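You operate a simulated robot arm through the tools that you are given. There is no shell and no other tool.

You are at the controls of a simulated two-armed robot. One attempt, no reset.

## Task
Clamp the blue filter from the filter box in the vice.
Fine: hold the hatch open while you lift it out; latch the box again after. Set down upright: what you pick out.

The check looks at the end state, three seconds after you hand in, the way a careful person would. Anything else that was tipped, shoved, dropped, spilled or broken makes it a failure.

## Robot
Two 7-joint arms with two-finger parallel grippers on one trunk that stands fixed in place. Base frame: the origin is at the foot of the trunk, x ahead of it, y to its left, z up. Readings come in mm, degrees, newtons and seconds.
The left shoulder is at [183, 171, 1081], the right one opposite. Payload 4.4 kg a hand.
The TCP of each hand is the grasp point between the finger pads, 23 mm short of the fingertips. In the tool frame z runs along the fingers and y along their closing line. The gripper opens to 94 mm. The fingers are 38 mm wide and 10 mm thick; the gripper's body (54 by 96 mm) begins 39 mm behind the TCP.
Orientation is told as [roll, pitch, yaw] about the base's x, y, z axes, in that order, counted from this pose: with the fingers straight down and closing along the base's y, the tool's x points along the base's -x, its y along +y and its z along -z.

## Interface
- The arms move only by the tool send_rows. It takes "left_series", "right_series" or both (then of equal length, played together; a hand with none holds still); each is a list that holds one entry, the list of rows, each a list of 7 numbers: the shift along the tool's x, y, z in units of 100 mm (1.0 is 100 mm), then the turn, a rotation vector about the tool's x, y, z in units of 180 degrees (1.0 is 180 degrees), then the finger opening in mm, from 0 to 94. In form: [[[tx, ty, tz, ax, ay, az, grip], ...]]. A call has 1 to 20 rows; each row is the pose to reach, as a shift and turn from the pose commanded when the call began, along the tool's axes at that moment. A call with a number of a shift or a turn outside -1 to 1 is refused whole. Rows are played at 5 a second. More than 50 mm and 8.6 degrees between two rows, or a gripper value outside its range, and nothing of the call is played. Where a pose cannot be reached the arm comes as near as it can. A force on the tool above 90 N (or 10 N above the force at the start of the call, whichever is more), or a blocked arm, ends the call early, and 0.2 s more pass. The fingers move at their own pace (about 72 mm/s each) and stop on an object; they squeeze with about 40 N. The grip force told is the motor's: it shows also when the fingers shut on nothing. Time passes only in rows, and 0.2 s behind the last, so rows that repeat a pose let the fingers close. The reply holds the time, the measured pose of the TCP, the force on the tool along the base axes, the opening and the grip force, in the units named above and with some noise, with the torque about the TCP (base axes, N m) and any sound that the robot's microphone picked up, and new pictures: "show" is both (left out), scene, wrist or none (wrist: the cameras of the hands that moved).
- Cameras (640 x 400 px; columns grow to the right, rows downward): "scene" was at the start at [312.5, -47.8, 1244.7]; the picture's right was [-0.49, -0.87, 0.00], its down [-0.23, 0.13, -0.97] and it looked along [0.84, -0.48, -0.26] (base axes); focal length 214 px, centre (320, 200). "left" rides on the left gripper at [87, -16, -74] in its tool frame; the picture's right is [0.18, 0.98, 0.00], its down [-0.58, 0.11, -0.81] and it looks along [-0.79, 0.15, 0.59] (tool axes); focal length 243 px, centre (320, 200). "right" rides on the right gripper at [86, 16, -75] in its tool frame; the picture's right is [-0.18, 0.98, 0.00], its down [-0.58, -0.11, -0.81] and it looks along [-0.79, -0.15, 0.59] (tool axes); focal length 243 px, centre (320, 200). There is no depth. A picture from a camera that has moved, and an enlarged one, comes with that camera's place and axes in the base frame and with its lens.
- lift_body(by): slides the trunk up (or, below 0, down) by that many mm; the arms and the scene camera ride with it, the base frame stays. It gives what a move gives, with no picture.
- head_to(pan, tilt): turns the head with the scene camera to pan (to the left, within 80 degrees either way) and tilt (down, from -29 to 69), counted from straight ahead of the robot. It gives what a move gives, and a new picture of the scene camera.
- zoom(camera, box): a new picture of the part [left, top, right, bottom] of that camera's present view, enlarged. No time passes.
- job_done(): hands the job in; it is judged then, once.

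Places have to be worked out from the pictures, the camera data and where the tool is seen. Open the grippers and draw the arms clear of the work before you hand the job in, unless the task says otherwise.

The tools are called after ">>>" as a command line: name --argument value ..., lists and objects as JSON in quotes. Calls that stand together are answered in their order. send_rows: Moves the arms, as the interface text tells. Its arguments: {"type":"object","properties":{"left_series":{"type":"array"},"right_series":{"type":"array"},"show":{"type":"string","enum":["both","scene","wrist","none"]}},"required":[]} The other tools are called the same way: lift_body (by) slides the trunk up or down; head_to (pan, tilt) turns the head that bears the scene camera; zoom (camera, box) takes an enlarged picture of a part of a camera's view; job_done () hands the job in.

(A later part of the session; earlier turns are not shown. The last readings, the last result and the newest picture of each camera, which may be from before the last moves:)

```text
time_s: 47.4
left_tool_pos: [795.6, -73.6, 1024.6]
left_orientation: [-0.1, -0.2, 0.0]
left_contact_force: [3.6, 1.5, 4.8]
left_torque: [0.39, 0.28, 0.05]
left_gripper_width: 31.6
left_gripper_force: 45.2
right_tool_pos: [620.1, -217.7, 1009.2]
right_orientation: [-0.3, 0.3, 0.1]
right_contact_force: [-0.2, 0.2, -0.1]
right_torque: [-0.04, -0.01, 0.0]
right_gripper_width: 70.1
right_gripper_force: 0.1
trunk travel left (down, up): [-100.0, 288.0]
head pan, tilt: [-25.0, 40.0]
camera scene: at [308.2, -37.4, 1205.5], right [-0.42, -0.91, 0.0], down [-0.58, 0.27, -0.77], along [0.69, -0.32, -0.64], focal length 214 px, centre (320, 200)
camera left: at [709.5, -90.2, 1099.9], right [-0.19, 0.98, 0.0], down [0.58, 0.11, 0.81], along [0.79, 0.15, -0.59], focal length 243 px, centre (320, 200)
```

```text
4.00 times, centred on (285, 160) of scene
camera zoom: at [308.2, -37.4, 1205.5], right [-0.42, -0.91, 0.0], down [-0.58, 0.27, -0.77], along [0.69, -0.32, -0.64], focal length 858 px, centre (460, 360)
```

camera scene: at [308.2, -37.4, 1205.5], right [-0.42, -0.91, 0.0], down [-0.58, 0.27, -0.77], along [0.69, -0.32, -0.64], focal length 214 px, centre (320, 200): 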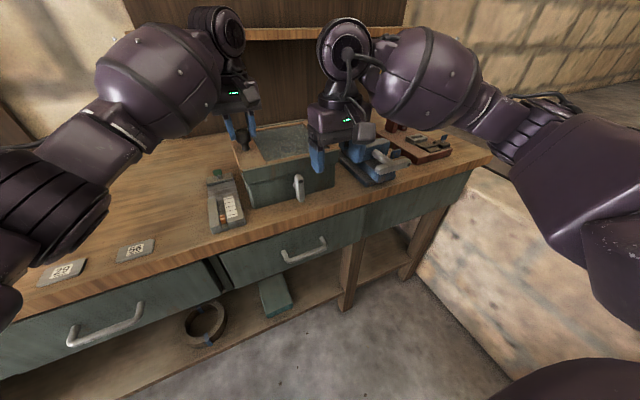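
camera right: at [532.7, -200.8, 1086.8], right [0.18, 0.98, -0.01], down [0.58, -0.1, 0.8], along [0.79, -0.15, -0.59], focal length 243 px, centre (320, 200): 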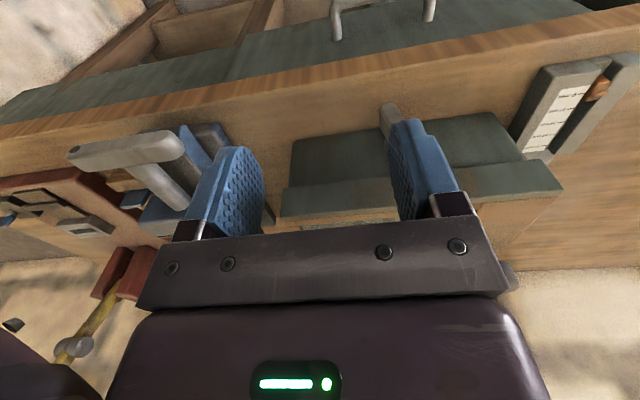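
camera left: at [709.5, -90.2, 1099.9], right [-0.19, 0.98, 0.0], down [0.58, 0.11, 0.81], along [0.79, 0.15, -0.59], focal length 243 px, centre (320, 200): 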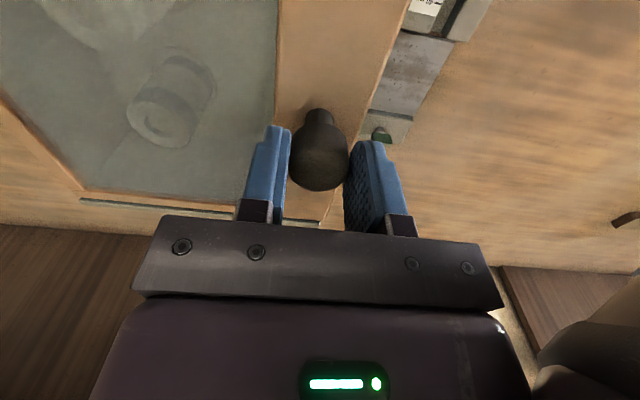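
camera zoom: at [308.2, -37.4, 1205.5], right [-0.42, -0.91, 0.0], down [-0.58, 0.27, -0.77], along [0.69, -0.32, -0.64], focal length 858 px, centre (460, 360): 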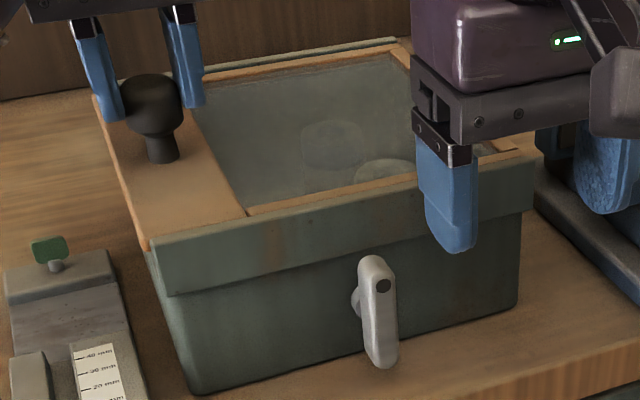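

The bar stays vertical now. My commanded height was still high, so I lower to z≈1003, re-grip, and pull up further in a single sequence.

>>> send_rows --left_series '[[[0.0, 0, 0.0, 0, 0, 0, 60], [-0.02, 0, 0.1, 0, 0, 0, 60], [-0.02, 0, 0.22, 0, 0, 0, 60], [-0.02, 0, 0.22, 0, 0, 0, 15], [-0.02, 0, 0.22, 0, 0, 0, 15], [-0.02, 0, 0.22, 0, 0, 0, 15], [-0.03, 0, 0.17, 0, 0, 0, 15], [-0.04, 0, 0.12, 0, 0, 0, 15], [-0.05, 0, 0.07, 0, 0, 0, 15]]]' --show "both"

>>> zoom --camera "scene" --box '[220, 110, 350, 210]'

```text
time_s: 49.4
left_tool_pos: [803.5, -73.9, 1009.6]
left_orientation: [0.0, 0.5, 0.1]
left_contact_force: [-8.2, 4.4, -38.3]
left_torque: [-0.37, -0.12, -0.02]
left_gripper_width: 32.1
left_gripper_force: 45.3
right_tool_pos: [622.7, -218.3, 1008.0]
right_orientation: [-0.3, 0.6, 0.0]
right_contact_force: [0.0, 0.5, -0.4]
right_torque: [0.04, 0.01, 0.0]
right_gripper_width: 69.7
right_gripper_force: 0.2
trunk travel left (down, up): [-100.0, 288.0]
head pan, tilt: [-25.0, 40.0]
camera scene: at [311.6, -37.6, 1203.7], right [-0.42, -0.91, 0.0], down [-0.58, 0.27, -0.76], along [0.69, -0.32, -0.64], focal length 214 px, centre (320, 200)
camera left: at [718.0, -90.4, 1085.5], right [-0.19, 0.98, 0.0], down [0.59, 0.11, 0.8], along [0.79, 0.15, -0.6], focal length 243 px, centre (320, 200)
```

scene: 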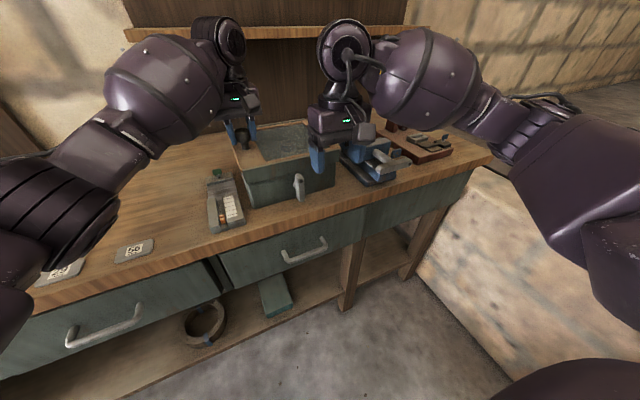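
left: 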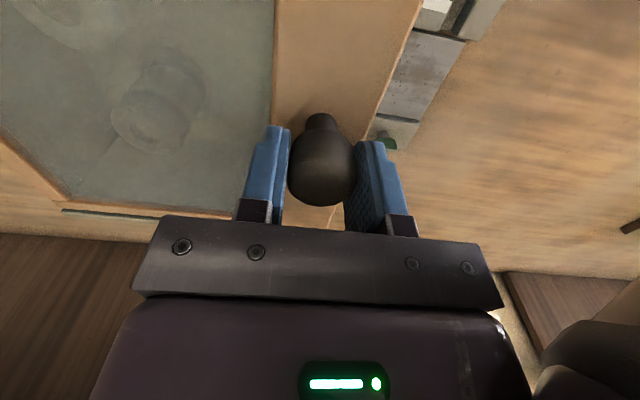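

```text
4.00 times, centred on (285, 160) of scene
camera zoom: at [311.6, -37.6, 1203.7], right [-0.42, -0.91, 0.0], down [-0.58, 0.27, -0.76], along [0.69, -0.32, -0.64], focal length 858 px, centre (460, 360)
```

zoom: 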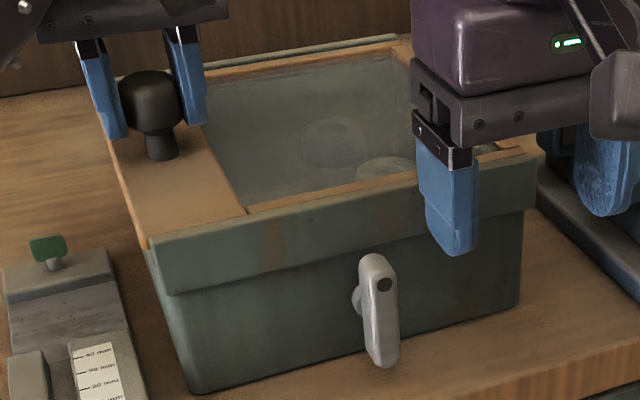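

Even 38 N doesn't lift it, so the latch likely needs to turn further. I let go of the knob (hand up) and push the bar's lower end further to the left with the right hand.

>>> send_rows --left_series '[[[0.0, 0, 0.05, 0, 0, 0, 60], [0.03, 0, -0.1, 0, 0, 0, 70], [0.03, 0, -0.3, 0, 0, 0, 70], [0.03, 0, -0.5, 0, 0, 0, 70]]]' --right_series '[[[-0.2, 0.1, 0.3, 0, 0, 0, 0], [-0.4, 0.2, 0.6, 0, 0, 0, 0], [-0.43, 0.2, 0.8, 0, 0, 0, 0], [-0.43, 0.2, 0.9, 0, 0, 0, 0]]]' --show "none"

>>> send_rows --right_series '[[[0, 0.1, 0, 0, 0, 0, 0], [0, 0.2, 0, 0, 0, 0, 0], [0, 0.3, 0, 0, 0, 0, 0]]]' --show "both"

>>> zoom --camera "scene" --box '[220, 110, 350, 210]'

```text
time_s: 50.4
left_tool_pos: [797.5, -74.3, 1068.9]
left_orientation: [-0.1, 0.0, 0.0]
left_contact_force: [-0.1, 0.2, 0.2]
left_torque: [-0.01, -0.01, 0.01]
left_gripper_width: 70.1
left_gripper_force: 0.1
right_tool_pos: [663.8, -198.3, 920.0]
right_orientation: [-0.3, 0.4, 0.0]
right_contact_force: [0.5, 0.0, 0.5]
right_torque: [0.01, -0.03, -0.02]
right_gripper_width: 0.0
right_gripper_force: 40.1
trunk travel left (down, up): [-100.0, 288.0]
head pan, tilt: [-25.0, 40.0]
```

```text
time_s: 51.2
left_tool_pos: [796.4, -80.5, 1071.4]
left_orientation: [0.2, -0.2, 0.0]
left_contact_force: [0.1, -0.6, 1.0]
left_torque: [0.0, -0.03, 0.0]
left_gripper_width: 70.1
left_gripper_force: 0.0
right_tool_pos: [663.2, -178.1, 920.7]
right_orientation: [-0.8, 0.2, -0.8]
right_contact_force: [-10.4, -68.7, 11.5]
right_torque: [-0.5, -0.04, -0.69]
right_gripper_width: 0.0
right_gripper_force: 40.6
trunk travel left (down, up): [-100.0, 288.0]
head pan, tilt: [-25.0, 40.0]
camera scene: at [306.1, -43.3, 1206.2], right [-0.42, -0.91, -0.01], down [-0.58, 0.28, -0.77], along [0.7, -0.32, -0.64], focal length 214 px, centre (320, 200)
camera right: at [576.9, -160.6, 996.2], right [0.2, 0.98, -0.01], down [0.58, -0.1, 0.81], along [0.79, -0.17, -0.59], focal length 243 px, centre (320, 200)
```

scene: 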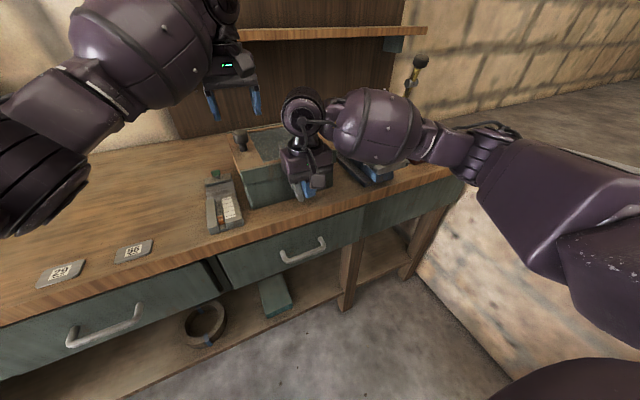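
right: 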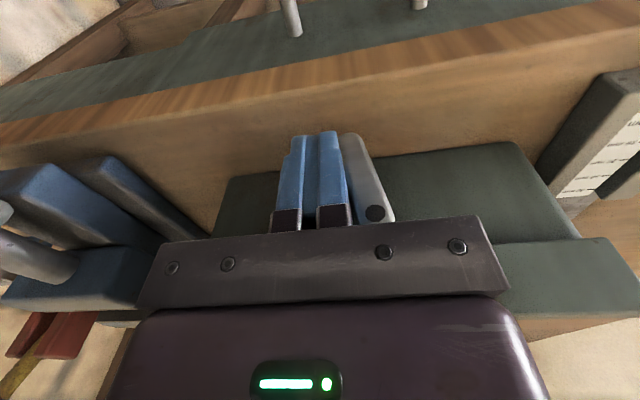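

```text
4.00 times, centred on (285, 160) of scene
camera zoom: at [306.1, -43.3, 1206.2], right [-0.42, -0.91, -0.01], down [-0.58, 0.28, -0.77], along [0.7, -0.32, -0.64], focal length 858 px, centre (460, 360)
```

zoom: 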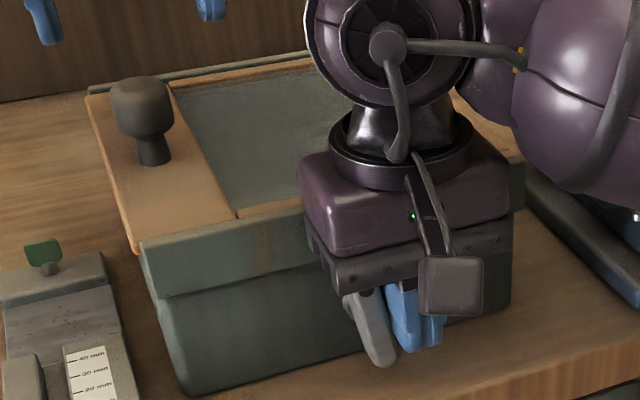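

The thick finger root is pressing the bar both above and below its pivot, so that was not a real end stop. I'll instead push the bar's top end to the right from its left side with just the fingertips.

>>> send_rows --right_series '[[[0, -0.35, 0, 0, 0, 0, 0], [0, -0.35, -0.4, 0, 0, 0, 0], [0, -0.35, -0.7, 0, 0, 0, 0], [0, 0.1, -0.75, 0, 0, 0, 0], [0, 0.5, -0.75, 0, 0, 0, 0], [0, 0.68, -0.6, 0, 0, 0, 0], [0, 0.68, -0.4, 0, 0, 0, 0]]]' --show "both"

>>> zoom --camera "scene" --box '[220, 110, 350, 210]'

```text
time_s: 52.4
left_tool_pos: [805.5, -61.1, 1067.5]
left_orientation: [0.0, 0.4, 0.6]
left_contact_force: [2.2, 0.2, -0.2]
left_torque: [-0.02, 0.19, -0.03]
left_gripper_width: 70.0
left_gripper_force: 0.0
right_tool_pos: [666.6, -120.4, 995.3]
right_orientation: [-0.2, 0.0, -0.7]
right_contact_force: [0.2, -0.1, -0.1]
right_torque: [0.01, 0.03, 0.0]
right_gripper_width: 0.2
right_gripper_force: 39.5
trunk travel left (down, up): [-100.0, 288.0]
head pan, tilt: [-25.0, 40.0]
stopped in row 6 (left hand): the force on the tool passed its limit at 104 N (the readings are from after the stop); the commanded pose is now the measured one
camera scene: at [308.6, -37.6, 1205.2], right [-0.42, -0.91, 0.0], down [-0.58, 0.27, -0.77], along [0.69, -0.32, -0.64], focal length 214 px, centre (320, 200)
camera right: at [579.7, -103.1, 1070.2], right [0.2, 0.98, 0.0], down [0.58, -0.11, 0.81], along [0.79, -0.16, -0.59], focal length 243 px, centre (320, 200)
```

scene: 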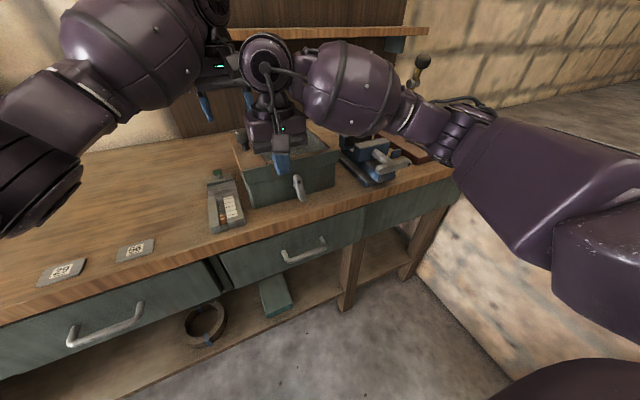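
right: 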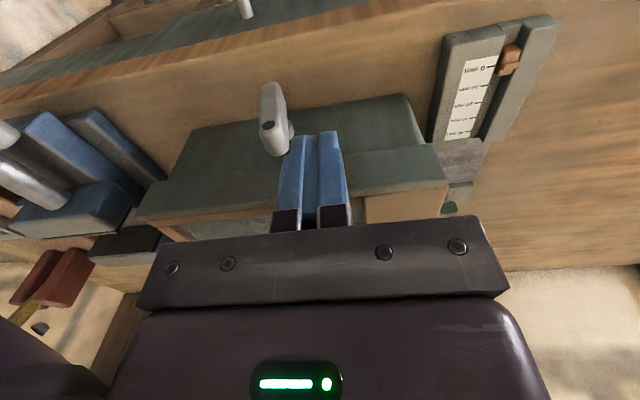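

```text
4.00 times, centred on (285, 160) of scene
camera zoom: at [308.6, -37.6, 1205.2], right [-0.42, -0.91, 0.0], down [-0.58, 0.27, -0.77], along [0.69, -0.32, -0.64], focal length 858 px, centre (460, 360)
```

zoom: 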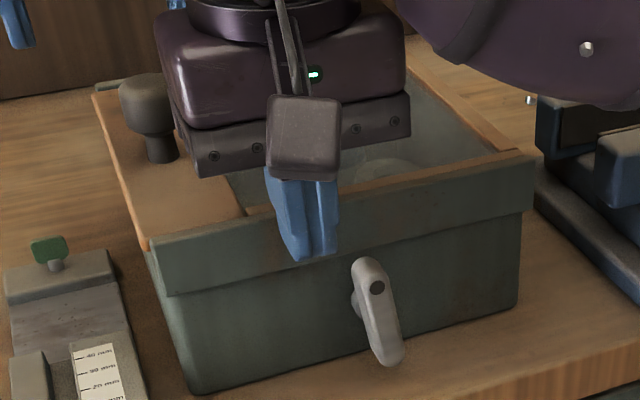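

The two hands bumped each other; nothing on the bench was touched. I move the left hand well away first.

>>> send_rows --left_series '[[[0.1, 0.3, -0.1, 0, 0, 0, 70], [0.3, 0.6, -0.1, 0, 0, 0, 70], [0.6, 0.9, -0.1, 0, 0, 0, 70], [0.9, 1.0, -0.1, 0, 0, 0, 70]]]' --show "none"

>>> send_rows --left_series '[[[0.1, 0.2, -0.1, 0, 0, 0, 70], [0.3, 0.4, -0.1, 0, 0, 0, 70]]]' --right_series '[[[0.02, -0.03, 0.15, 0, 0, 0, 0], [0.02, -0.03, 0.37, 0, 0, 0, 0]]]' --show "both"

```text
time_s: 53.4
left_tool_pos: [713.5, 38.5, 1078.0]
left_orientation: [0.0, 0.4, 0.6]
left_contact_force: [-0.3, -0.4, 0.2]
left_torque: [-0.02, 0.0, 0.02]
left_gripper_width: 69.8
left_gripper_force: 0.1
right_tool_pos: [666.6, -120.7, 995.3]
right_orientation: [-0.4, 0.1, -0.7]
right_contact_force: [-0.5, -0.2, 0.8]
right_torque: [0.03, 0.0, -0.02]
right_gripper_width: 0.2
right_gripper_force: 40.0
trunk travel left (down, up): [-100.0, 288.0]
head pan, tilt: [-25.0, 40.0]
```

```text
time_s: 54.0
left_tool_pos: [683.6, 77.3, 1088.6]
left_orientation: [0.1, 0.5, 0.6]
left_contact_force: [0.3, 0.8, 0.3]
left_torque: [0.0, 0.01, -0.04]
left_gripper_width: 69.8
left_gripper_force: 0.0
right_tool_pos: [663.7, -124.0, 958.4]
right_orientation: [-0.3, 0.1, -0.7]
right_contact_force: [-0.1, 0.4, -0.1]
right_torque: [-0.03, -0.01, -0.02]
right_gripper_width: 0.1
right_gripper_force: 39.4
trunk travel left (down, up): [-100.0, 288.0]
head pan, tilt: [-25.0, 40.0]
camera scene: at [308.9, -37.5, 1205.1], right [-0.42, -0.91, 0.0], down [-0.58, 0.27, -0.77], along [0.69, -0.32, -0.64], focal length 214 px, centre (320, 200)
camera right: at [577.0, -106.3, 1033.6], right [0.2, 0.98, 0.0], down [0.58, -0.11, 0.81], along [0.79, -0.16, -0.59], focal length 243 px, centre (320, 200)
camera left: at [597.7, 59.9, 1163.1], right [-0.19, 0.98, 0.0], down [0.59, 0.11, 0.8], along [0.79, 0.16, -0.6], focal length 243 px, centre (320, 200)
```

scene: 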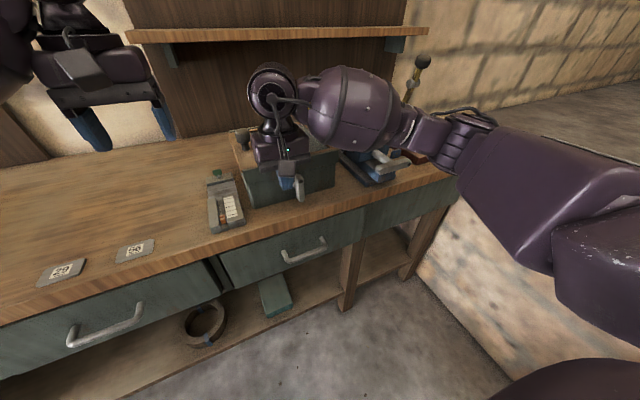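
right: 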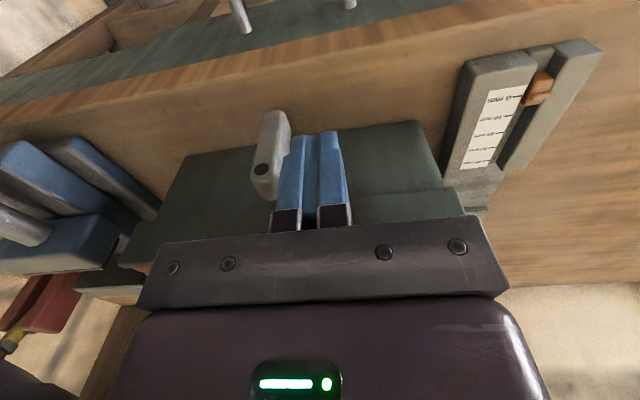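
left: 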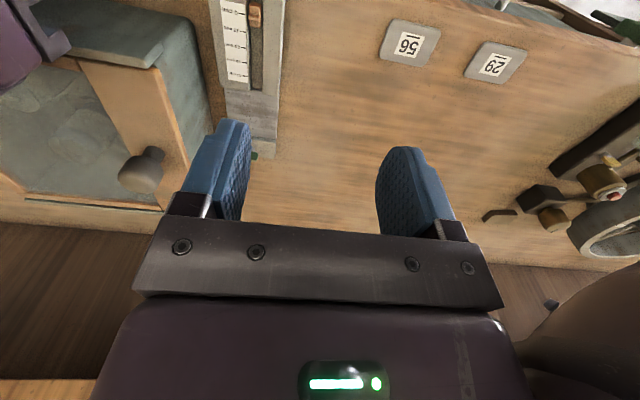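

The fingertips are left of the bar's top end. I push toward −y in small steps.

>>> send_rows --right_series '[[[0, -0.08, 0, 0, 0, 0, 0], [0, -0.14, 0, 0, 0, 0, 0], [0, -0.2, 0, 0, 0, 0, 0], [0, -0.27, 0, 0, 0, 0, 0]]]' --show "both"

>>> zoom --camera "scene" --box '[220, 110, 350, 210]'

```text
time_s: 55.0
left_tool_pos: [684.4, 81.7, 1086.5]
left_orientation: [-0.1, 0.5, 0.6]
left_contact_force: [-0.6, -0.1, 0.2]
left_torque: [0.01, 0.02, 0.01]
left_gripper_width: 70.3
left_gripper_force: 0.0
right_tool_pos: [663.5, -144.0, 958.6]
right_orientation: [0.1, 0.0, -0.1]
right_contact_force: [9.6, 55.8, -3.0]
right_torque: [1.3, -0.12, 0.79]
right_gripper_width: 0.2
right_gripper_force: 39.9
trunk travel left (down, up): [-100.0, 288.0]
head pan, tilt: [-25.0, 40.0]
camera scene: at [309.7, -32.6, 1204.9], right [-0.42, -0.91, 0.0], down [-0.58, 0.27, -0.77], along [0.69, -0.33, -0.64], focal length 214 px, centre (320, 200)
camera right: at [577.1, -126.5, 1033.5], right [0.19, 0.98, 0.0], down [0.58, -0.11, 0.81], along [0.79, -0.15, -0.59], focal length 243 px, centre (320, 200)
```

scene: 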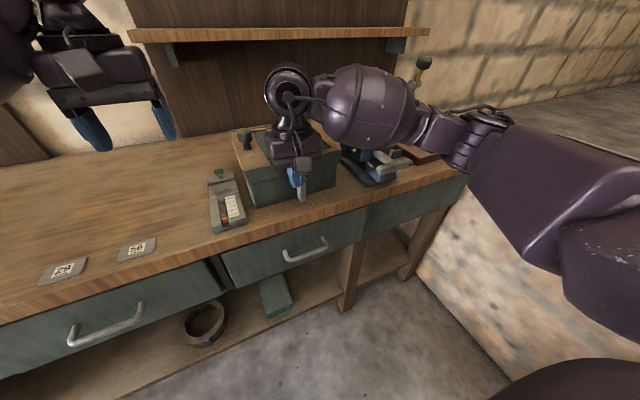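
right: 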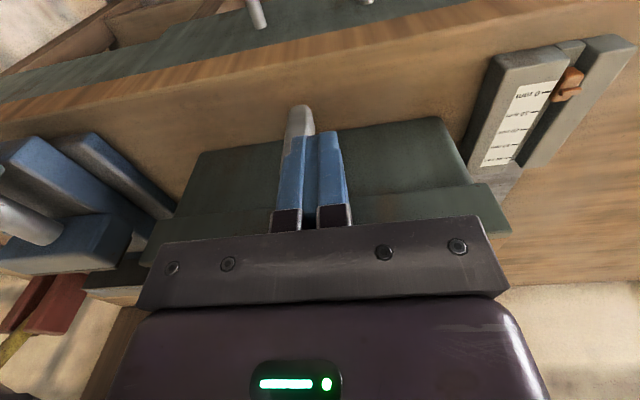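

```text
4.00 times, centred on (285, 160) of scene
camera zoom: at [309.7, -32.6, 1204.9], right [-0.42, -0.91, 0.0], down [-0.58, 0.27, -0.77], along [0.69, -0.33, -0.64], focal length 858 px, centre (460, 360)
```

zoom: 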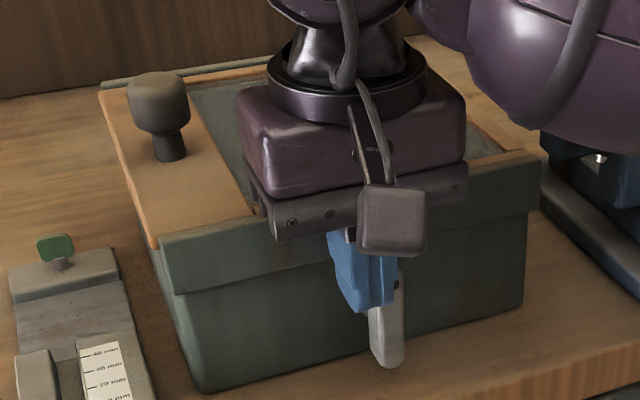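

The bar now hits a firm stop at about vertical (56 N) — fully turned. I back the right hand away and retry the knob with the left hand.

>>> send_rows --right_series '[[[0.02, 0.3, 0, 0, 0, 0, 0], [0.02, 0.32, -0.4, 0, 0, 0, 0], [0.2, 0.1, -0.8, 0, 0, 0, 20], [0.3, -0.4, -0.9, 0, 0, 0, 40], [0.4, -0.8, -0.9, 0, 0, 0, 60]]]' --show "scene"

>>> zoom --camera "scene" --box '[220, 110, 350, 210]'

>>> send_rows --left_series '[[[-0.3, -0.35, 0, 0, 0, -0.0033, 70], [-0.6, -0.7, 0, 0, 0, -0.0033, 70], [-0.9, -1.0, 0, 0, 0, -0.0033, 70]]]' --right_series '[[[0.1, -0.3, 0, 0, 0, 0, 60], [0.1, -0.6, 0, 0, 0, 0, 60], [0.1, -0.6, 0, 0, 0, 0, 60]]]' --show "wrist"

```text
refused: row 4 steps farther than a row can; nothing moved
```

```text
4.00 times, centred on (285, 160) of scene
camera zoom: at [309.7, -32.6, 1204.9], right [-0.42, -0.91, 0.0], down [-0.58, 0.27, -0.77], along [0.69, -0.33, -0.64], focal length 858 px, centre (460, 360)
```

zoom: 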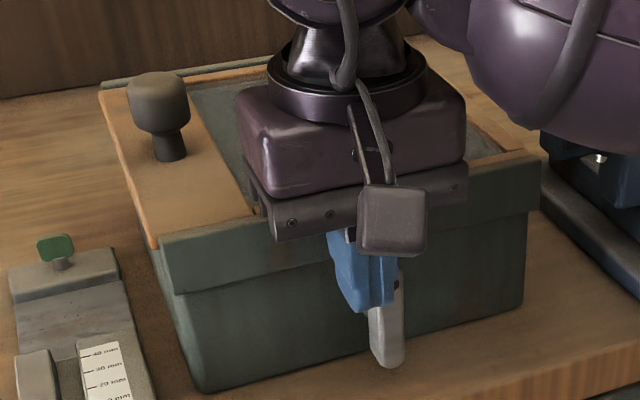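

```text
time_s: 55.3
left_tool_pos: [692.9, 71.2, 1087.0]
left_orientation: [-0.1, 0.4, 0.8]
left_contact_force: [0.2, -1.0, 0.0]
left_torque: [0.09, -0.03, -0.01]
left_gripper_width: 70.0
left_gripper_force: 0.0
right_tool_pos: [664.4, -138.3, 959.1]
right_orientation: [2.3, -0.6, 0.8]
right_contact_force: [23.1, 73.1, -9.0]
right_torque: [1.78, -0.57, 1.11]
right_gripper_width: 7.1
right_gripper_force: 0.1
trunk travel left (down, up): [-100.0, 288.0]
head pan, tilt: [-25.0, 40.0]
stopped in row 1 (right hand): the force on the tool passed its limit at 115 N (the readings are from after the stop); the commanded pose is now the measured one
camera right: at [575.3, -127.2, 1033.4], right [0.17, 0.98, 0.04], down [0.57, -0.13, 0.81], along [0.8, -0.11, -0.59], focal length 243 px, centre (320, 200)
camera left: at [607.4, 55.0, 1162.5], right [-0.2, 0.98, 0.0], down [0.59, 0.12, 0.8], along [0.79, 0.16, -0.6], focal length 243 px, centre (320, 200)
```

right: 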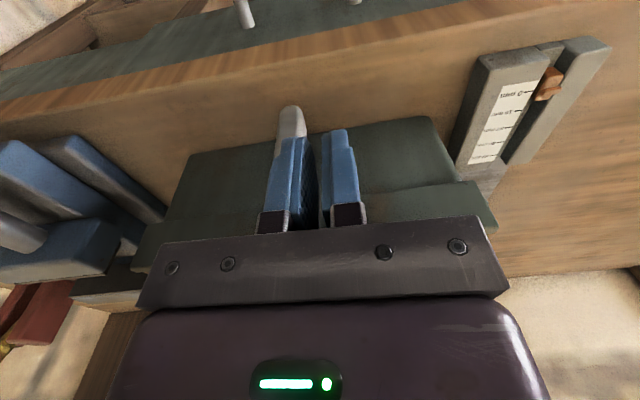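
left: 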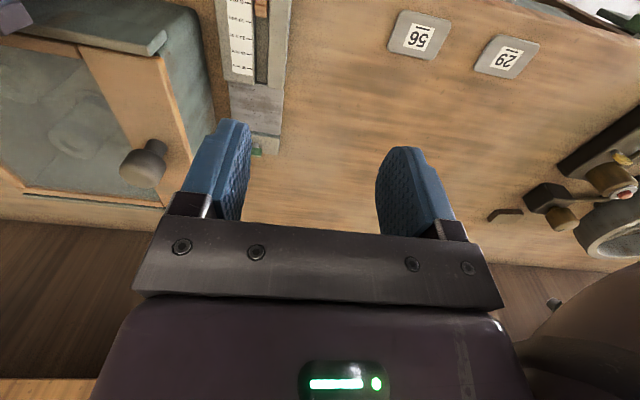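

One call was refused and the next pressed hard on the bar; I'll stop chaining moves. Now I back the right hand off to +y, then up.

>>> send_rows --right_series '[[[0.02, 0.15, 0, 0, 0, 0, 0], [0.02, 0.25, 0, 0, 0, 0, 0], [0.02, 0.25, -0.4, 0, 0, 0, 0], [0.1, 0.25, -0.8, 0, 0, 0, 0]]]' --show "none"

```text
time_s: 56.3
left_tool_pos: [691.1, 67.9, 1088.7]
left_orientation: [0.2, 0.3, 0.9]
left_contact_force: [0.1, -0.3, 0.1]
left_torque: [-0.01, -0.01, 0.01]
left_gripper_width: 70.3
left_gripper_force: 0.0
right_tool_pos: [650.0, -127.7, 1042.0]
right_orientation: [1.3, -0.7, 0.2]
right_contact_force: [-0.6, 0.4, -0.3]
right_torque: [0.01, 0.01, 0.0]
right_gripper_width: 0.0
right_gripper_force: 40.4
trunk travel left (down, up): [-100.0, 288.0]
head pan, tilt: [-25.0, 40.0]
```

>>> send_rows --right_series '[[[0.1, -0.3, 0, 0.0072, 0.0039, 0.001, 0], [0.2, -0.6, 0, 0.0072, 0.0039, 0.001, 30], [0.3, -0.9, 0, 0.0072, 0.0039, 0.001, 60], [0.4, -1.0, -0.1, 0.0072, 0.0039, 0.001, 60]]]' --show "both"

>>> zoom --camera "scene" --box '[220, 110, 350, 210]'

```text
time_s: 57.3
left_tool_pos: [691.3, 69.4, 1089.4]
left_orientation: [0.0, 0.3, 0.7]
left_contact_force: [-0.1, 0.4, -0.3]
left_torque: [0.01, -0.01, 0.02]
left_gripper_width: 70.0
left_gripper_force: 0.0
right_tool_pos: [610.7, -226.7, 1048.3]
right_orientation: [0.1, 0.1, 0.0]
right_contact_force: [0.2, -0.3, 0.4]
right_torque: [0.0, -0.01, -0.01]
right_gripper_width: 59.7
right_gripper_force: 0.0
trunk travel left (down, up): [-100.0, 288.0]
head pan, tilt: [-25.0, 40.0]
camera scene: at [307.9, -37.7, 1205.5], right [-0.42, -0.91, 0.0], down [-0.58, 0.27, -0.77], along [0.69, -0.32, -0.64], focal length 214 px, centre (320, 200)
camera right: at [523.5, -210.6, 1123.3], right [0.18, 0.98, 0.0], down [0.58, -0.11, 0.81], along [0.79, -0.15, -0.59], focal length 243 px, centre (320, 200)
```

scene: 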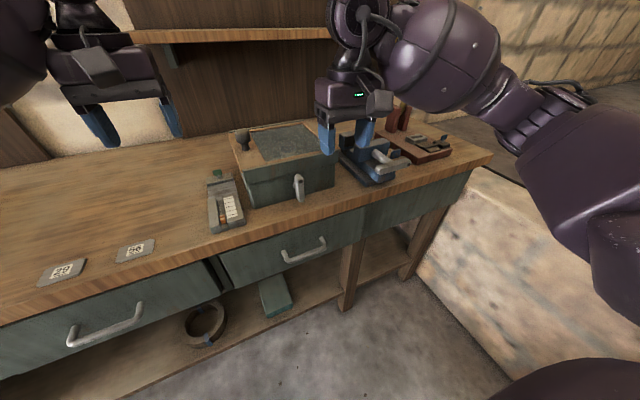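
right: 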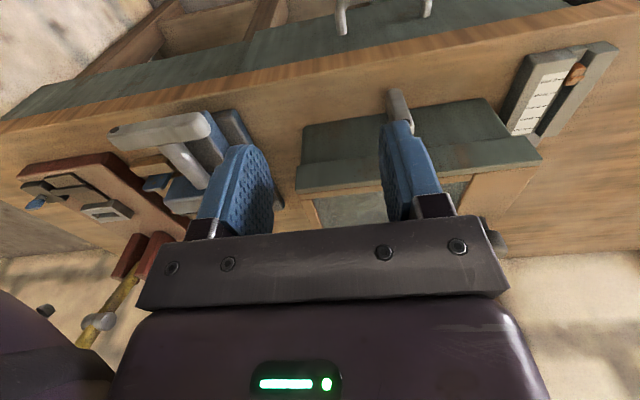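

```text
4.00 times, centred on (285, 160) of scene
camera zoom: at [307.9, -37.7, 1205.5], right [-0.42, -0.91, 0.0], down [-0.58, 0.27, -0.77], along [0.69, -0.32, -0.64], focal length 858 px, centre (460, 360)
```

zoom: 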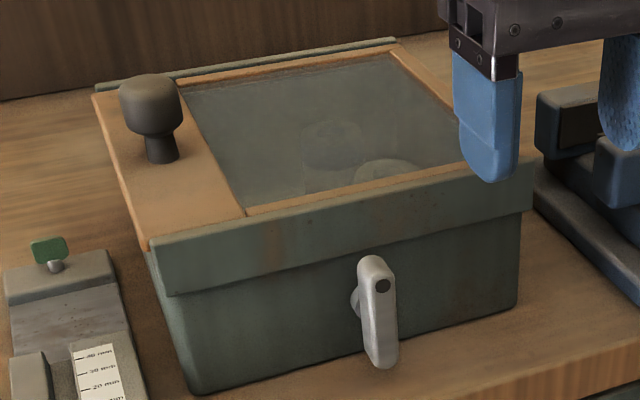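

The bar is at its stop and yet lifting doesn't work; the raised strips at front and back look like rails, so the hatch may slide sideways. I bring the left hand back to the knob and grip to test that gently.

>>> send_rows --left_series '[[[-0.3, -0.35, 0, 0, 0, 0.004, 70], [-0.6, -0.7, 0, 0, 0, 0.004, 70], [-0.9, -1.0, 0, 0, 0, 0.004, 70]]]' --show "none"

```text
time_s: 58.1
left_tool_pos: [782.0, -28.1, 1086.6]
left_orientation: [0.1, 0.4, 0.0]
left_contact_force: [0.0, -0.1, -0.4]
left_torque: [-0.01, 0.01, 0.0]
left_gripper_width: 70.0
left_gripper_force: 0.0
right_tool_pos: [611.1, -227.3, 1046.5]
right_orientation: [0.1, 0.3, -0.1]
right_contact_force: [0.8, -0.4, -0.1]
right_torque: [-0.03, 0.0, 0.01]
right_gripper_width: 59.7
right_gripper_force: 0.1
trunk travel left (down, up): [-100.0, 288.0]
head pan, tilt: [-25.0, 40.0]
```

>>> send_rows --left_series '[[[-0.15, -0.45, 0, 0, -0.002, 0, 70], [-0.15, -0.45, 0.4, 0, -0.002, 0, 70], [-0.15, -0.45, 0.82, 0, -0.002, 0, 70], [-0.15, -0.45, 0.82, 0, -0.002, 0, 20], [-0.15, -0.45, 0.82, 0, -0.002, 0, 15], [-0.15, -0.45, 0.82, 0, -0.002, 0, 15]]]' --show "wrist"

```text
time_s: 59.5
left_tool_pos: [799.1, -73.1, 1003.2]
left_orientation: [0.0, -0.1, -0.1]
left_contact_force: [-0.9, 2.8, 1.4]
left_torque: [-0.37, -0.08, 0.13]
left_gripper_width: 32.0
left_gripper_force: 44.9
right_tool_pos: [611.2, -226.5, 1047.9]
right_orientation: [0.1, 0.1, 0.0]
right_contact_force: [0.3, 0.8, 1.0]
right_torque: [0.02, -0.01, 0.01]
right_gripper_width: 60.2
right_gripper_force: 0.0
trunk travel left (down, up): [-100.0, 288.0]
head pan, tilt: [-25.0, 40.0]
camera left: at [712.2, -90.4, 1078.3], right [-0.18, 0.98, 0.0], down [0.58, 0.11, 0.81], along [0.79, 0.15, -0.59], focal length 243 px, centre (320, 200)
```

left: 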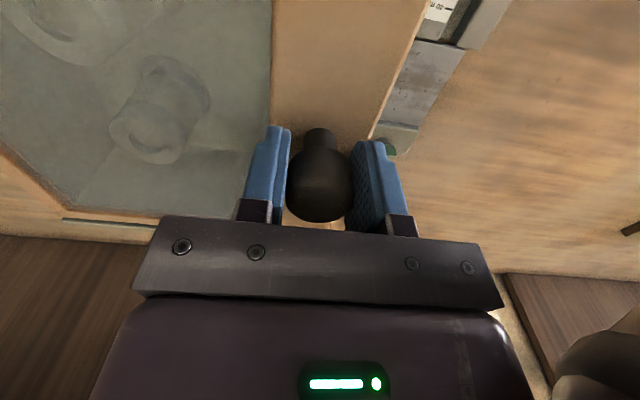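

Gripped. I shift gently toward +y (left) by up to ~9 mm and watch the side force.

>>> send_rows --left_series '[[[0, 0.03, 0, 0, 0, 0, 15], [0, 0.06, 0, 0, 0, 0, 15], [0, 0.09, 0, 0, 0, 0, 15]]]' --show "none"

```text
time_s: 60.3
left_tool_pos: [797.8, -66.0, 1004.2]
left_orientation: [0.0, 0.0, 0.1]
left_contact_force: [5.8, -2.5, -1.6]
left_torque: [-0.93, -1.19, 0.09]
left_gripper_width: 31.8
left_gripper_force: 45.1
right_tool_pos: [612.8, -227.2, 1046.0]
right_orientation: [0.0, 0.2, -0.2]
right_contact_force: [0.0, -1.0, -0.6]
right_torque: [-0.02, 0.01, -0.01]
right_gripper_width: 59.8
right_gripper_force: 0.0
trunk travel left (down, up): [-100.0, 288.0]
head pan, tilt: [-25.0, 40.0]
```

It moved 7 mm with hardly any side force. Let me look at the result.

>>> send_rows --left_series '[[[0, 0.05, 0, 0, 0, 0, 15], [0, 0.1, 0, 0, 0, 0, 15]]]' --show "both"

>>> zoom --camera "scene" --box '[210, 110, 350, 210]'

```text
time_s: 60.9
left_tool_pos: [798.9, -54.6, 1003.6]
left_orientation: [0.1, 0.1, 0.2]
left_contact_force: [9.4, -2.9, -4.1]
left_torque: [-0.72, -0.96, -0.07]
left_gripper_width: 31.5
left_gripper_force: 45.1
right_tool_pos: [611.0, -226.3, 1046.8]
right_orientation: [0.1, 0.1, -0.1]
right_contact_force: [0.6, -0.5, 0.5]
right_torque: [0.0, -0.03, -0.01]
right_gripper_width: 59.8
right_gripper_force: 0.0
trunk travel left (down, up): [-100.0, 288.0]
head pan, tilt: [-25.0, 40.0]
camera scene: at [309.7, -37.7, 1204.8], right [-0.42, -0.91, 0.0], down [-0.58, 0.27, -0.77], along [0.69, -0.32, -0.64], focal length 214 px, centre (320, 200)
camera left: at [712.4, -72.6, 1078.4], right [-0.19, 0.98, 0.0], down [0.58, 0.11, 0.81], along [0.79, 0.15, -0.59], focal length 243 px, centre (320, 200)
```

scene: 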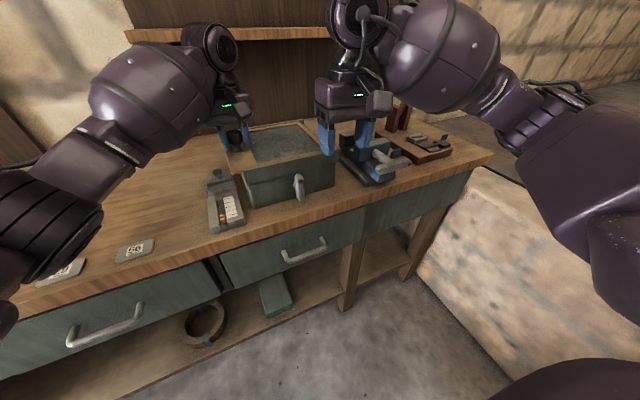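
left: 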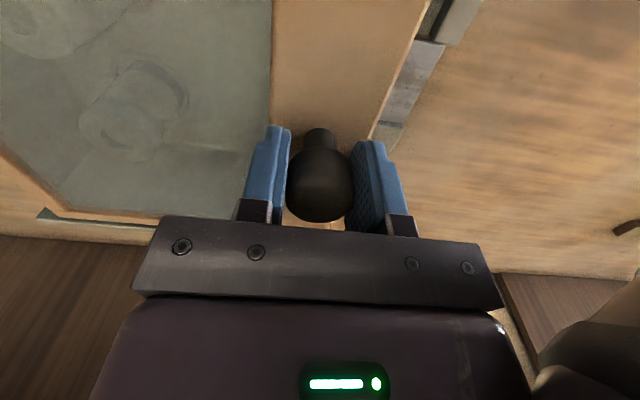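

```text
4.00 times, centred on (280, 160) of scene
camera zoom: at [309.7, -37.7, 1204.8], right [-0.42, -0.91, 0.0], down [-0.58, 0.27, -0.77], along [0.69, -0.32, -0.64], focal length 858 px, centre (480, 360)
```

zoom: 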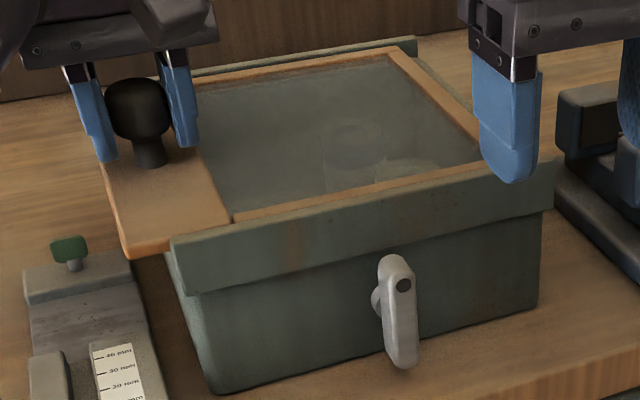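

It's a sliding hatch — it slides to the left easily. I continue sliding it with the knob, easing the x offset.

>>> send_rows --left_series '[[[-0.02, 0.15, 0, 0, 0, 0, 15], [-0.03, 0.3, 0, 0, 0, 0, 15], [-0.03, 0.45, 0, 0, 0, 0, 15], [-0.03, 0.6, 0, 0, 0, 0, 15], [-0.03, 0.75, 0, 0, 0, 0, 15]]]' --show "scene"

```text
time_s: 62.1
left_tool_pos: [800.2, 18.4, 1004.6]
left_orientation: [0.2, 0.1, 0.1]
left_contact_force: [-27.5, -4.7, -25.4]
left_torque: [-0.64, 0.01, -0.04]
left_gripper_width: 31.7
left_gripper_force: 44.8
right_tool_pos: [609.8, -227.1, 1047.2]
right_orientation: [0.1, 0.3, -0.1]
right_contact_force: [0.1, 1.0, 0.3]
right_torque: [0.01, -0.01, 0.0]
right_gripper_width: 60.1
right_gripper_force: 0.0
trunk travel left (down, up): [-100.0, 288.0]
head pan, tilt: [-25.0, 40.0]
camera scene: at [308.3, -37.7, 1205.0], right [-0.42, -0.91, 0.0], down [-0.58, 0.27, -0.77], along [0.69, -0.32, -0.64], focal length 214 px, centre (320, 200)
```

scene: 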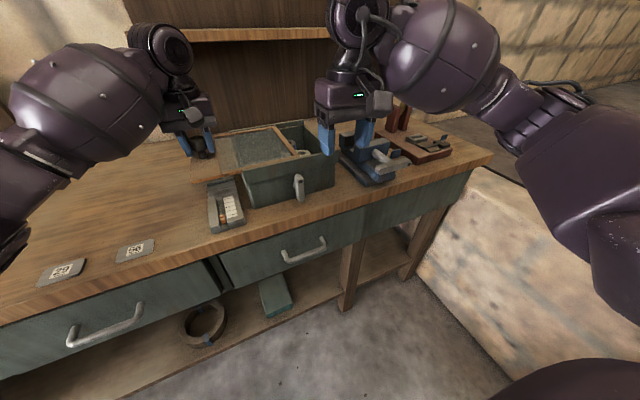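

The hatch is opening; there's some x and z strain, so I ease x back and z down slightly while sliding further.

>>> send_rows --left_series '[[[0.03, 0.1, 0.02, 0, 0, 0, 15], [0.03, 0.25, 0.03, 0, 0, 0, 15], [0.03, 0.4, 0.03, 0, 0, 0, 15], [0.03, 0.5, 0.03, 0, 0, 0, 15]]]' --show "scene"

>>> zoom --camera "scene" --box '[170, 100, 350, 210]'

```text
time_s: 63.1
left_tool_pos: [800.0, 70.6, 1004.8]
left_orientation: [0.0, -0.3, 0.2]
left_contact_force: [23.6, -5.3, 2.4]
left_torque: [-0.23, -0.67, 0.23]
left_gripper_width: 31.9
left_gripper_force: 45.5
right_tool_pos: [613.2, -227.3, 1046.8]
right_orientation: [0.0, 0.2, -0.1]
right_contact_force: [-0.6, 0.8, -0.2]
right_torque: [-0.01, 0.01, -0.03]
right_gripper_width: 59.8
right_gripper_force: 0.0
trunk travel left (down, up): [-100.0, 288.0]
head pan, tilt: [-25.0, 40.0]
camera scene: at [310.1, -37.9, 1205.2], right [-0.42, -0.91, 0.0], down [-0.58, 0.27, -0.76], along [0.69, -0.32, -0.64], focal length 214 px, centre (320, 200)
```

scene: 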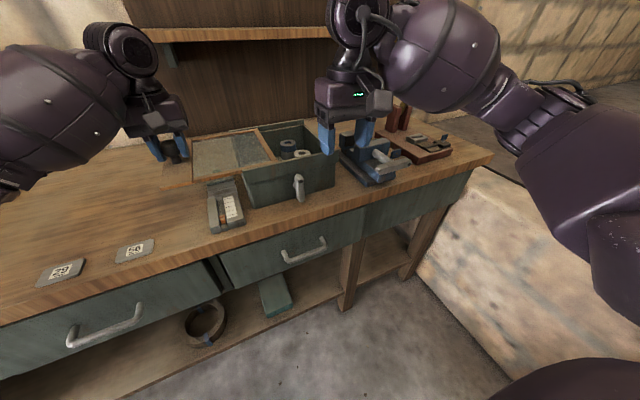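

```text
3.56 times, centred on (260, 155) of scene
camera zoom: at [310.1, -37.9, 1205.2], right [-0.42, -0.91, 0.0], down [-0.58, 0.27, -0.76], along [0.69, -0.32, -0.64], focal length 763 px, centre (533, 360)
```

zoom: 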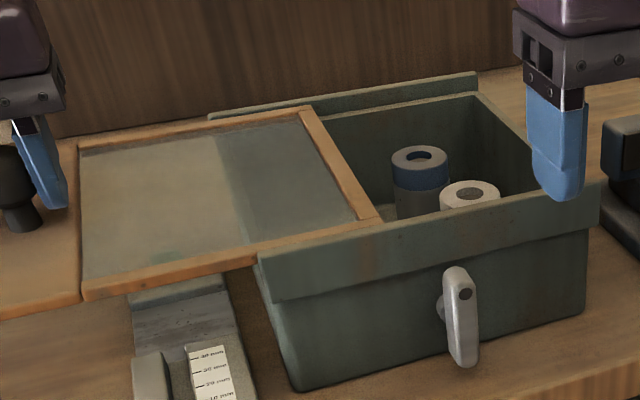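

The hatch is open and the blue-ringed filter (≈45 mm dia) stands at about (857,−192), top z≈940. The hatch pulls back ~5 N, so the left hand holds on (easing x); meanwhile I bring the right hand over the vice, whose gap looks too small.

>>> send_rows --left_series '[[[-0.01, 0, 0, 0, 0, 0, 15], [-0.02, 0, 0, 0, 0, 0, 15], [-0.02, 0, 0, 0, 0, 0, 15], [-0.02, 0, 0, 0, 0, 0, 15]]]' --right_series '[[[0, -0.3, 0, 0, 0, 0, 60], [0, -0.6, 0, 0, 0, 0, 60], [0, -0.85, 0, 0, 0, 0, 60], [0, -1.0, 0, 0, 0, 0, 60]]]' --show "wrist"

>>> zoom --camera "right" --box '[130, 50, 430, 230]'

```text
time_s: 64.1
left_tool_pos: [799.4, 66.6, 1003.8]
left_orientation: [0.0, -0.2, -0.1]
left_contact_force: [24.7, -5.7, 18.7]
left_torque: [-0.47, -0.21, -0.13]
left_gripper_width: 31.7
left_gripper_force: 44.4
right_tool_pos: [612.1, -327.5, 1047.4]
right_orientation: [0.1, 0.1, -0.1]
right_contact_force: [0.2, -0.6, 0.4]
right_torque: [-0.01, -0.02, 0.0]
right_gripper_width: 60.1
right_gripper_force: 0.1
trunk travel left (down, up): [-100.0, 288.0]
head pan, tilt: [-25.0, 40.0]
camera right: at [524.8, -311.1, 1122.8], right [0.19, 0.98, 0.0], down [0.58, -0.11, 0.81], along [0.79, -0.15, -0.59], focal length 243 px, centre (320, 200)
camera left: at [713.2, 51.5, 1079.2], right [-0.18, 0.98, 0.0], down [0.58, 0.11, 0.81], along [0.79, 0.15, -0.59], focal length 243 px, centre (320, 200)
```

right: 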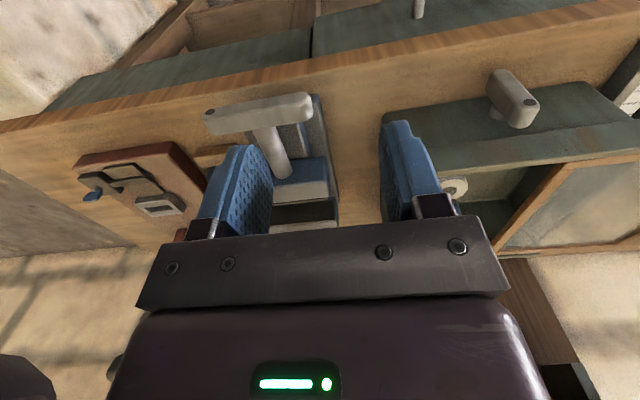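
left: 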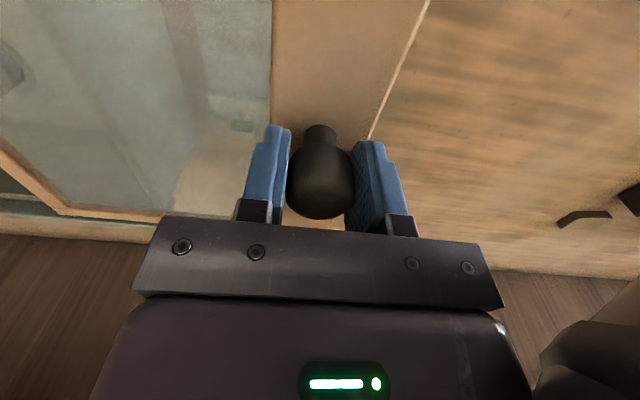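

```text
2.13 times, centred on (280, 140) of right
camera zoom: at [524.8, -311.1, 1122.8], right [0.19, 0.98, 0.0], down [0.58, -0.11, 0.81], along [0.79, -0.15, -0.59], focal length 518 px, centre (405, 328)
```

zoom: 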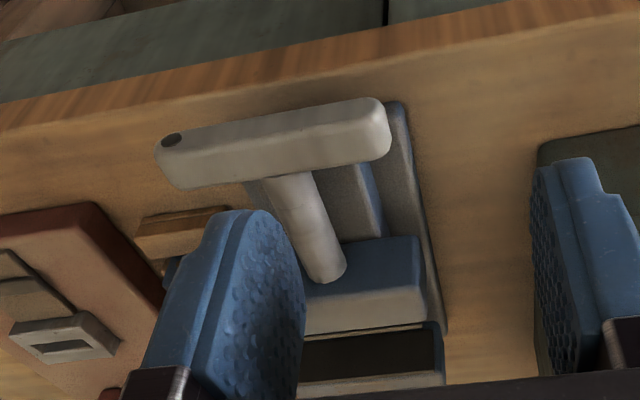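

Left still strains ~25 N in x and 19 N in z; I ease it a little more in those directions before going on.

>>> send_rows --left_series '[[[-0.01, 0, -0.01, 0, 0, 0, 15], [-0.02, 0, -0.015, 0, 0, 0, 15], [-0.02, 0, -0.015, 0, 0, 0, 15]]]' --show "none"

```text
time_s: 64.9
left_tool_pos: [800.4, 68.0, 1004.7]
left_orientation: [0.1, 0.1, -0.1]
left_contact_force: [-1.6, -6.2, 8.5]
left_torque: [-0.68, -0.83, 0.1]
left_gripper_width: 31.7
left_gripper_force: 45.1
right_tool_pos: [610.8, -326.7, 1046.7]
right_orientation: [0.1, 0.1, -0.1]
right_contact_force: [0.0, 0.2, 0.8]
right_torque: [0.02, -0.02, 0.0]
right_gripper_width: 59.9
right_gripper_force: 0.0
trunk travel left (down, up): [-100.0, 288.0]
head pan, tilt: [-25.0, 40.0]
```

Left forces are settled. Now I close the right fingers and go above the left (+y) end of the vice's T-bar.

>>> send_rows --right_series '[[[-0.1, -0.1, 0.2, 0, 0, 0, 20], [-0.25, -0.25, 0.4, 0, 0, 0, 0], [-0.25, -0.25, 0.6, 0, 0, 0, 0], [-0.25, -0.25, 0.72, 0, 0, 0, 0]]]' --show "both"

>>> zoom --camera "scene" --box '[310, 100, 430, 200]'

```text
time_s: 65.9
left_tool_pos: [800.3, 69.0, 1003.4]
left_orientation: [0.1, 0.1, 0.0]
left_contact_force: [-11.4, -6.0, 1.4]
left_torque: [-0.52, 0.8, -0.42]
left_gripper_width: 31.7
left_gripper_force: 45.1
right_tool_pos: [634.7, -352.4, 975.0]
right_orientation: [0.1, 0.0, -0.1]
right_contact_force: [0.1, -0.5, 0.6]
right_torque: [0.01, -0.02, -0.02]
right_gripper_width: 0.0
right_gripper_force: 39.7
trunk travel left (down, up): [-100.0, 288.0]
head pan, tilt: [-25.0, 40.0]
camera scene: at [307.3, -38.1, 1205.5], right [-0.42, -0.91, 0.0], down [-0.58, 0.27, -0.77], along [0.7, -0.32, -0.64], focal length 214 px, centre (320, 200)
camera right: at [548.1, -336.1, 1050.5], right [0.18, 0.98, 0.0], down [0.58, -0.11, 0.8], along [0.79, -0.15, -0.59], focal length 243 px, centre (320, 200)
```

scene: 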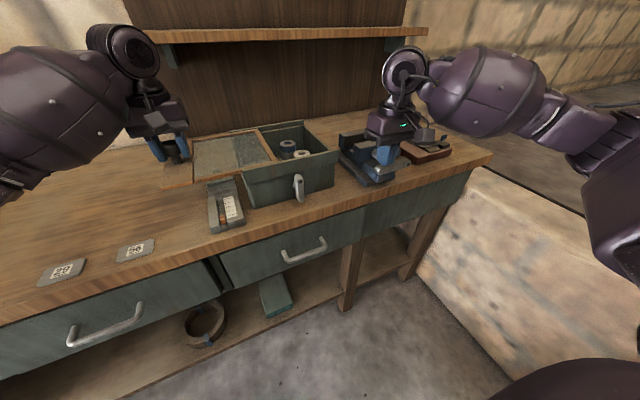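
right: 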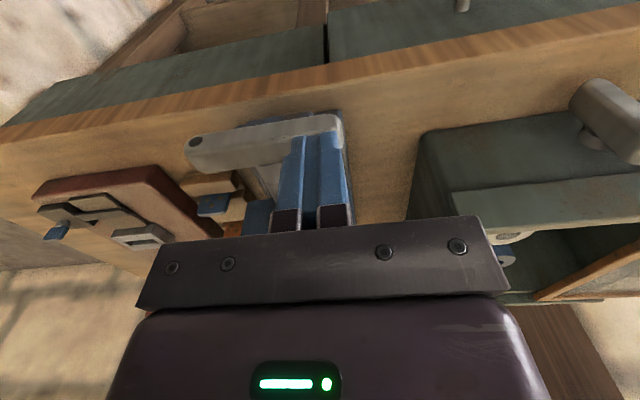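

```text
4.00 times, centred on (370, 150) of scene
camera zoom: at [307.3, -38.1, 1205.5], right [-0.42, -0.91, 0.0], down [-0.58, 0.27, -0.77], along [0.7, -0.32, -0.64], focal length 858 px, centre (120, 400)
```

zoom: 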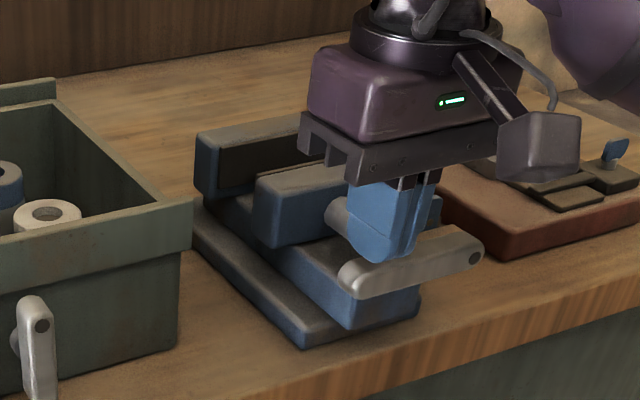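

Fingers are above the left end of the T-bar. I press down gently to see if the bar turns.

>>> send_rows --right_series '[[[0, 0, 0.06, 0, 0, 0, 0], [0, 0, 0.12, 0, 0, 0, 0], [0, 0, 0.16, 0, 0, 0, 0], [0, 0, 0.2, 0, 0, 0, 0]]]' --show "wrist"

>>> zoom --camera "scene" --box '[310, 100, 430, 200]'

```text
time_s: 66.9
left_tool_pos: [800.5, 69.1, 1004.3]
left_orientation: [0.1, 0.0, 0.1]
left_contact_force: [-12.7, -5.4, -8.8]
left_torque: [-0.47, 0.34, 0.11]
left_gripper_width: 31.4
left_gripper_force: 44.8
right_tool_pos: [633.7, -350.7, 955.7]
right_orientation: [0.2, 0.0, 0.0]
right_contact_force: [-8.0, 4.8, 7.6]
right_torque: [0.03, 0.17, -0.01]
right_gripper_width: 0.0
right_gripper_force: 39.5
trunk travel left (down, up): [-100.0, 288.0]
head pan, tilt: [-25.0, 40.0]
camera right: at [547.4, -335.6, 1030.7], right [0.18, 0.98, 0.0], down [0.58, -0.11, 0.81], along [0.79, -0.15, -0.59], focal length 243 px, centre (320, 200)
```

right: 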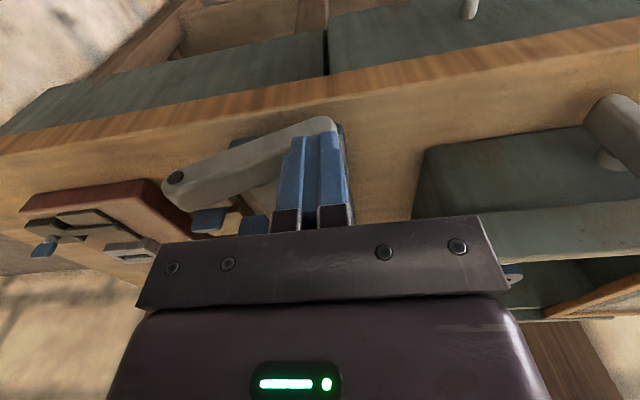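

```text
4.00 times, centred on (370, 150) of scene
camera zoom: at [306.9, -37.3, 1205.6], right [-0.42, -0.91, 0.0], down [-0.58, 0.27, -0.77], along [0.7, -0.32, -0.64], focal length 858 px, centre (120, 400)
```

zoom: 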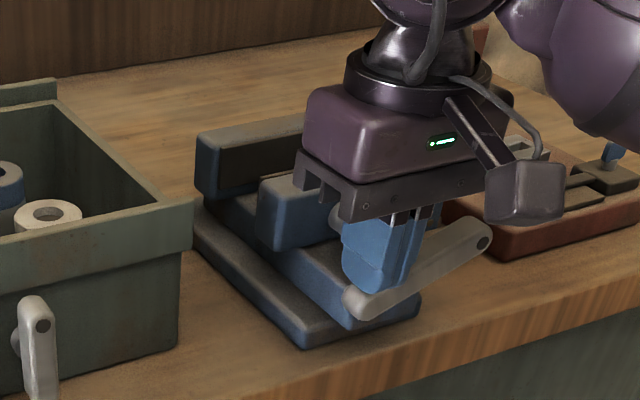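

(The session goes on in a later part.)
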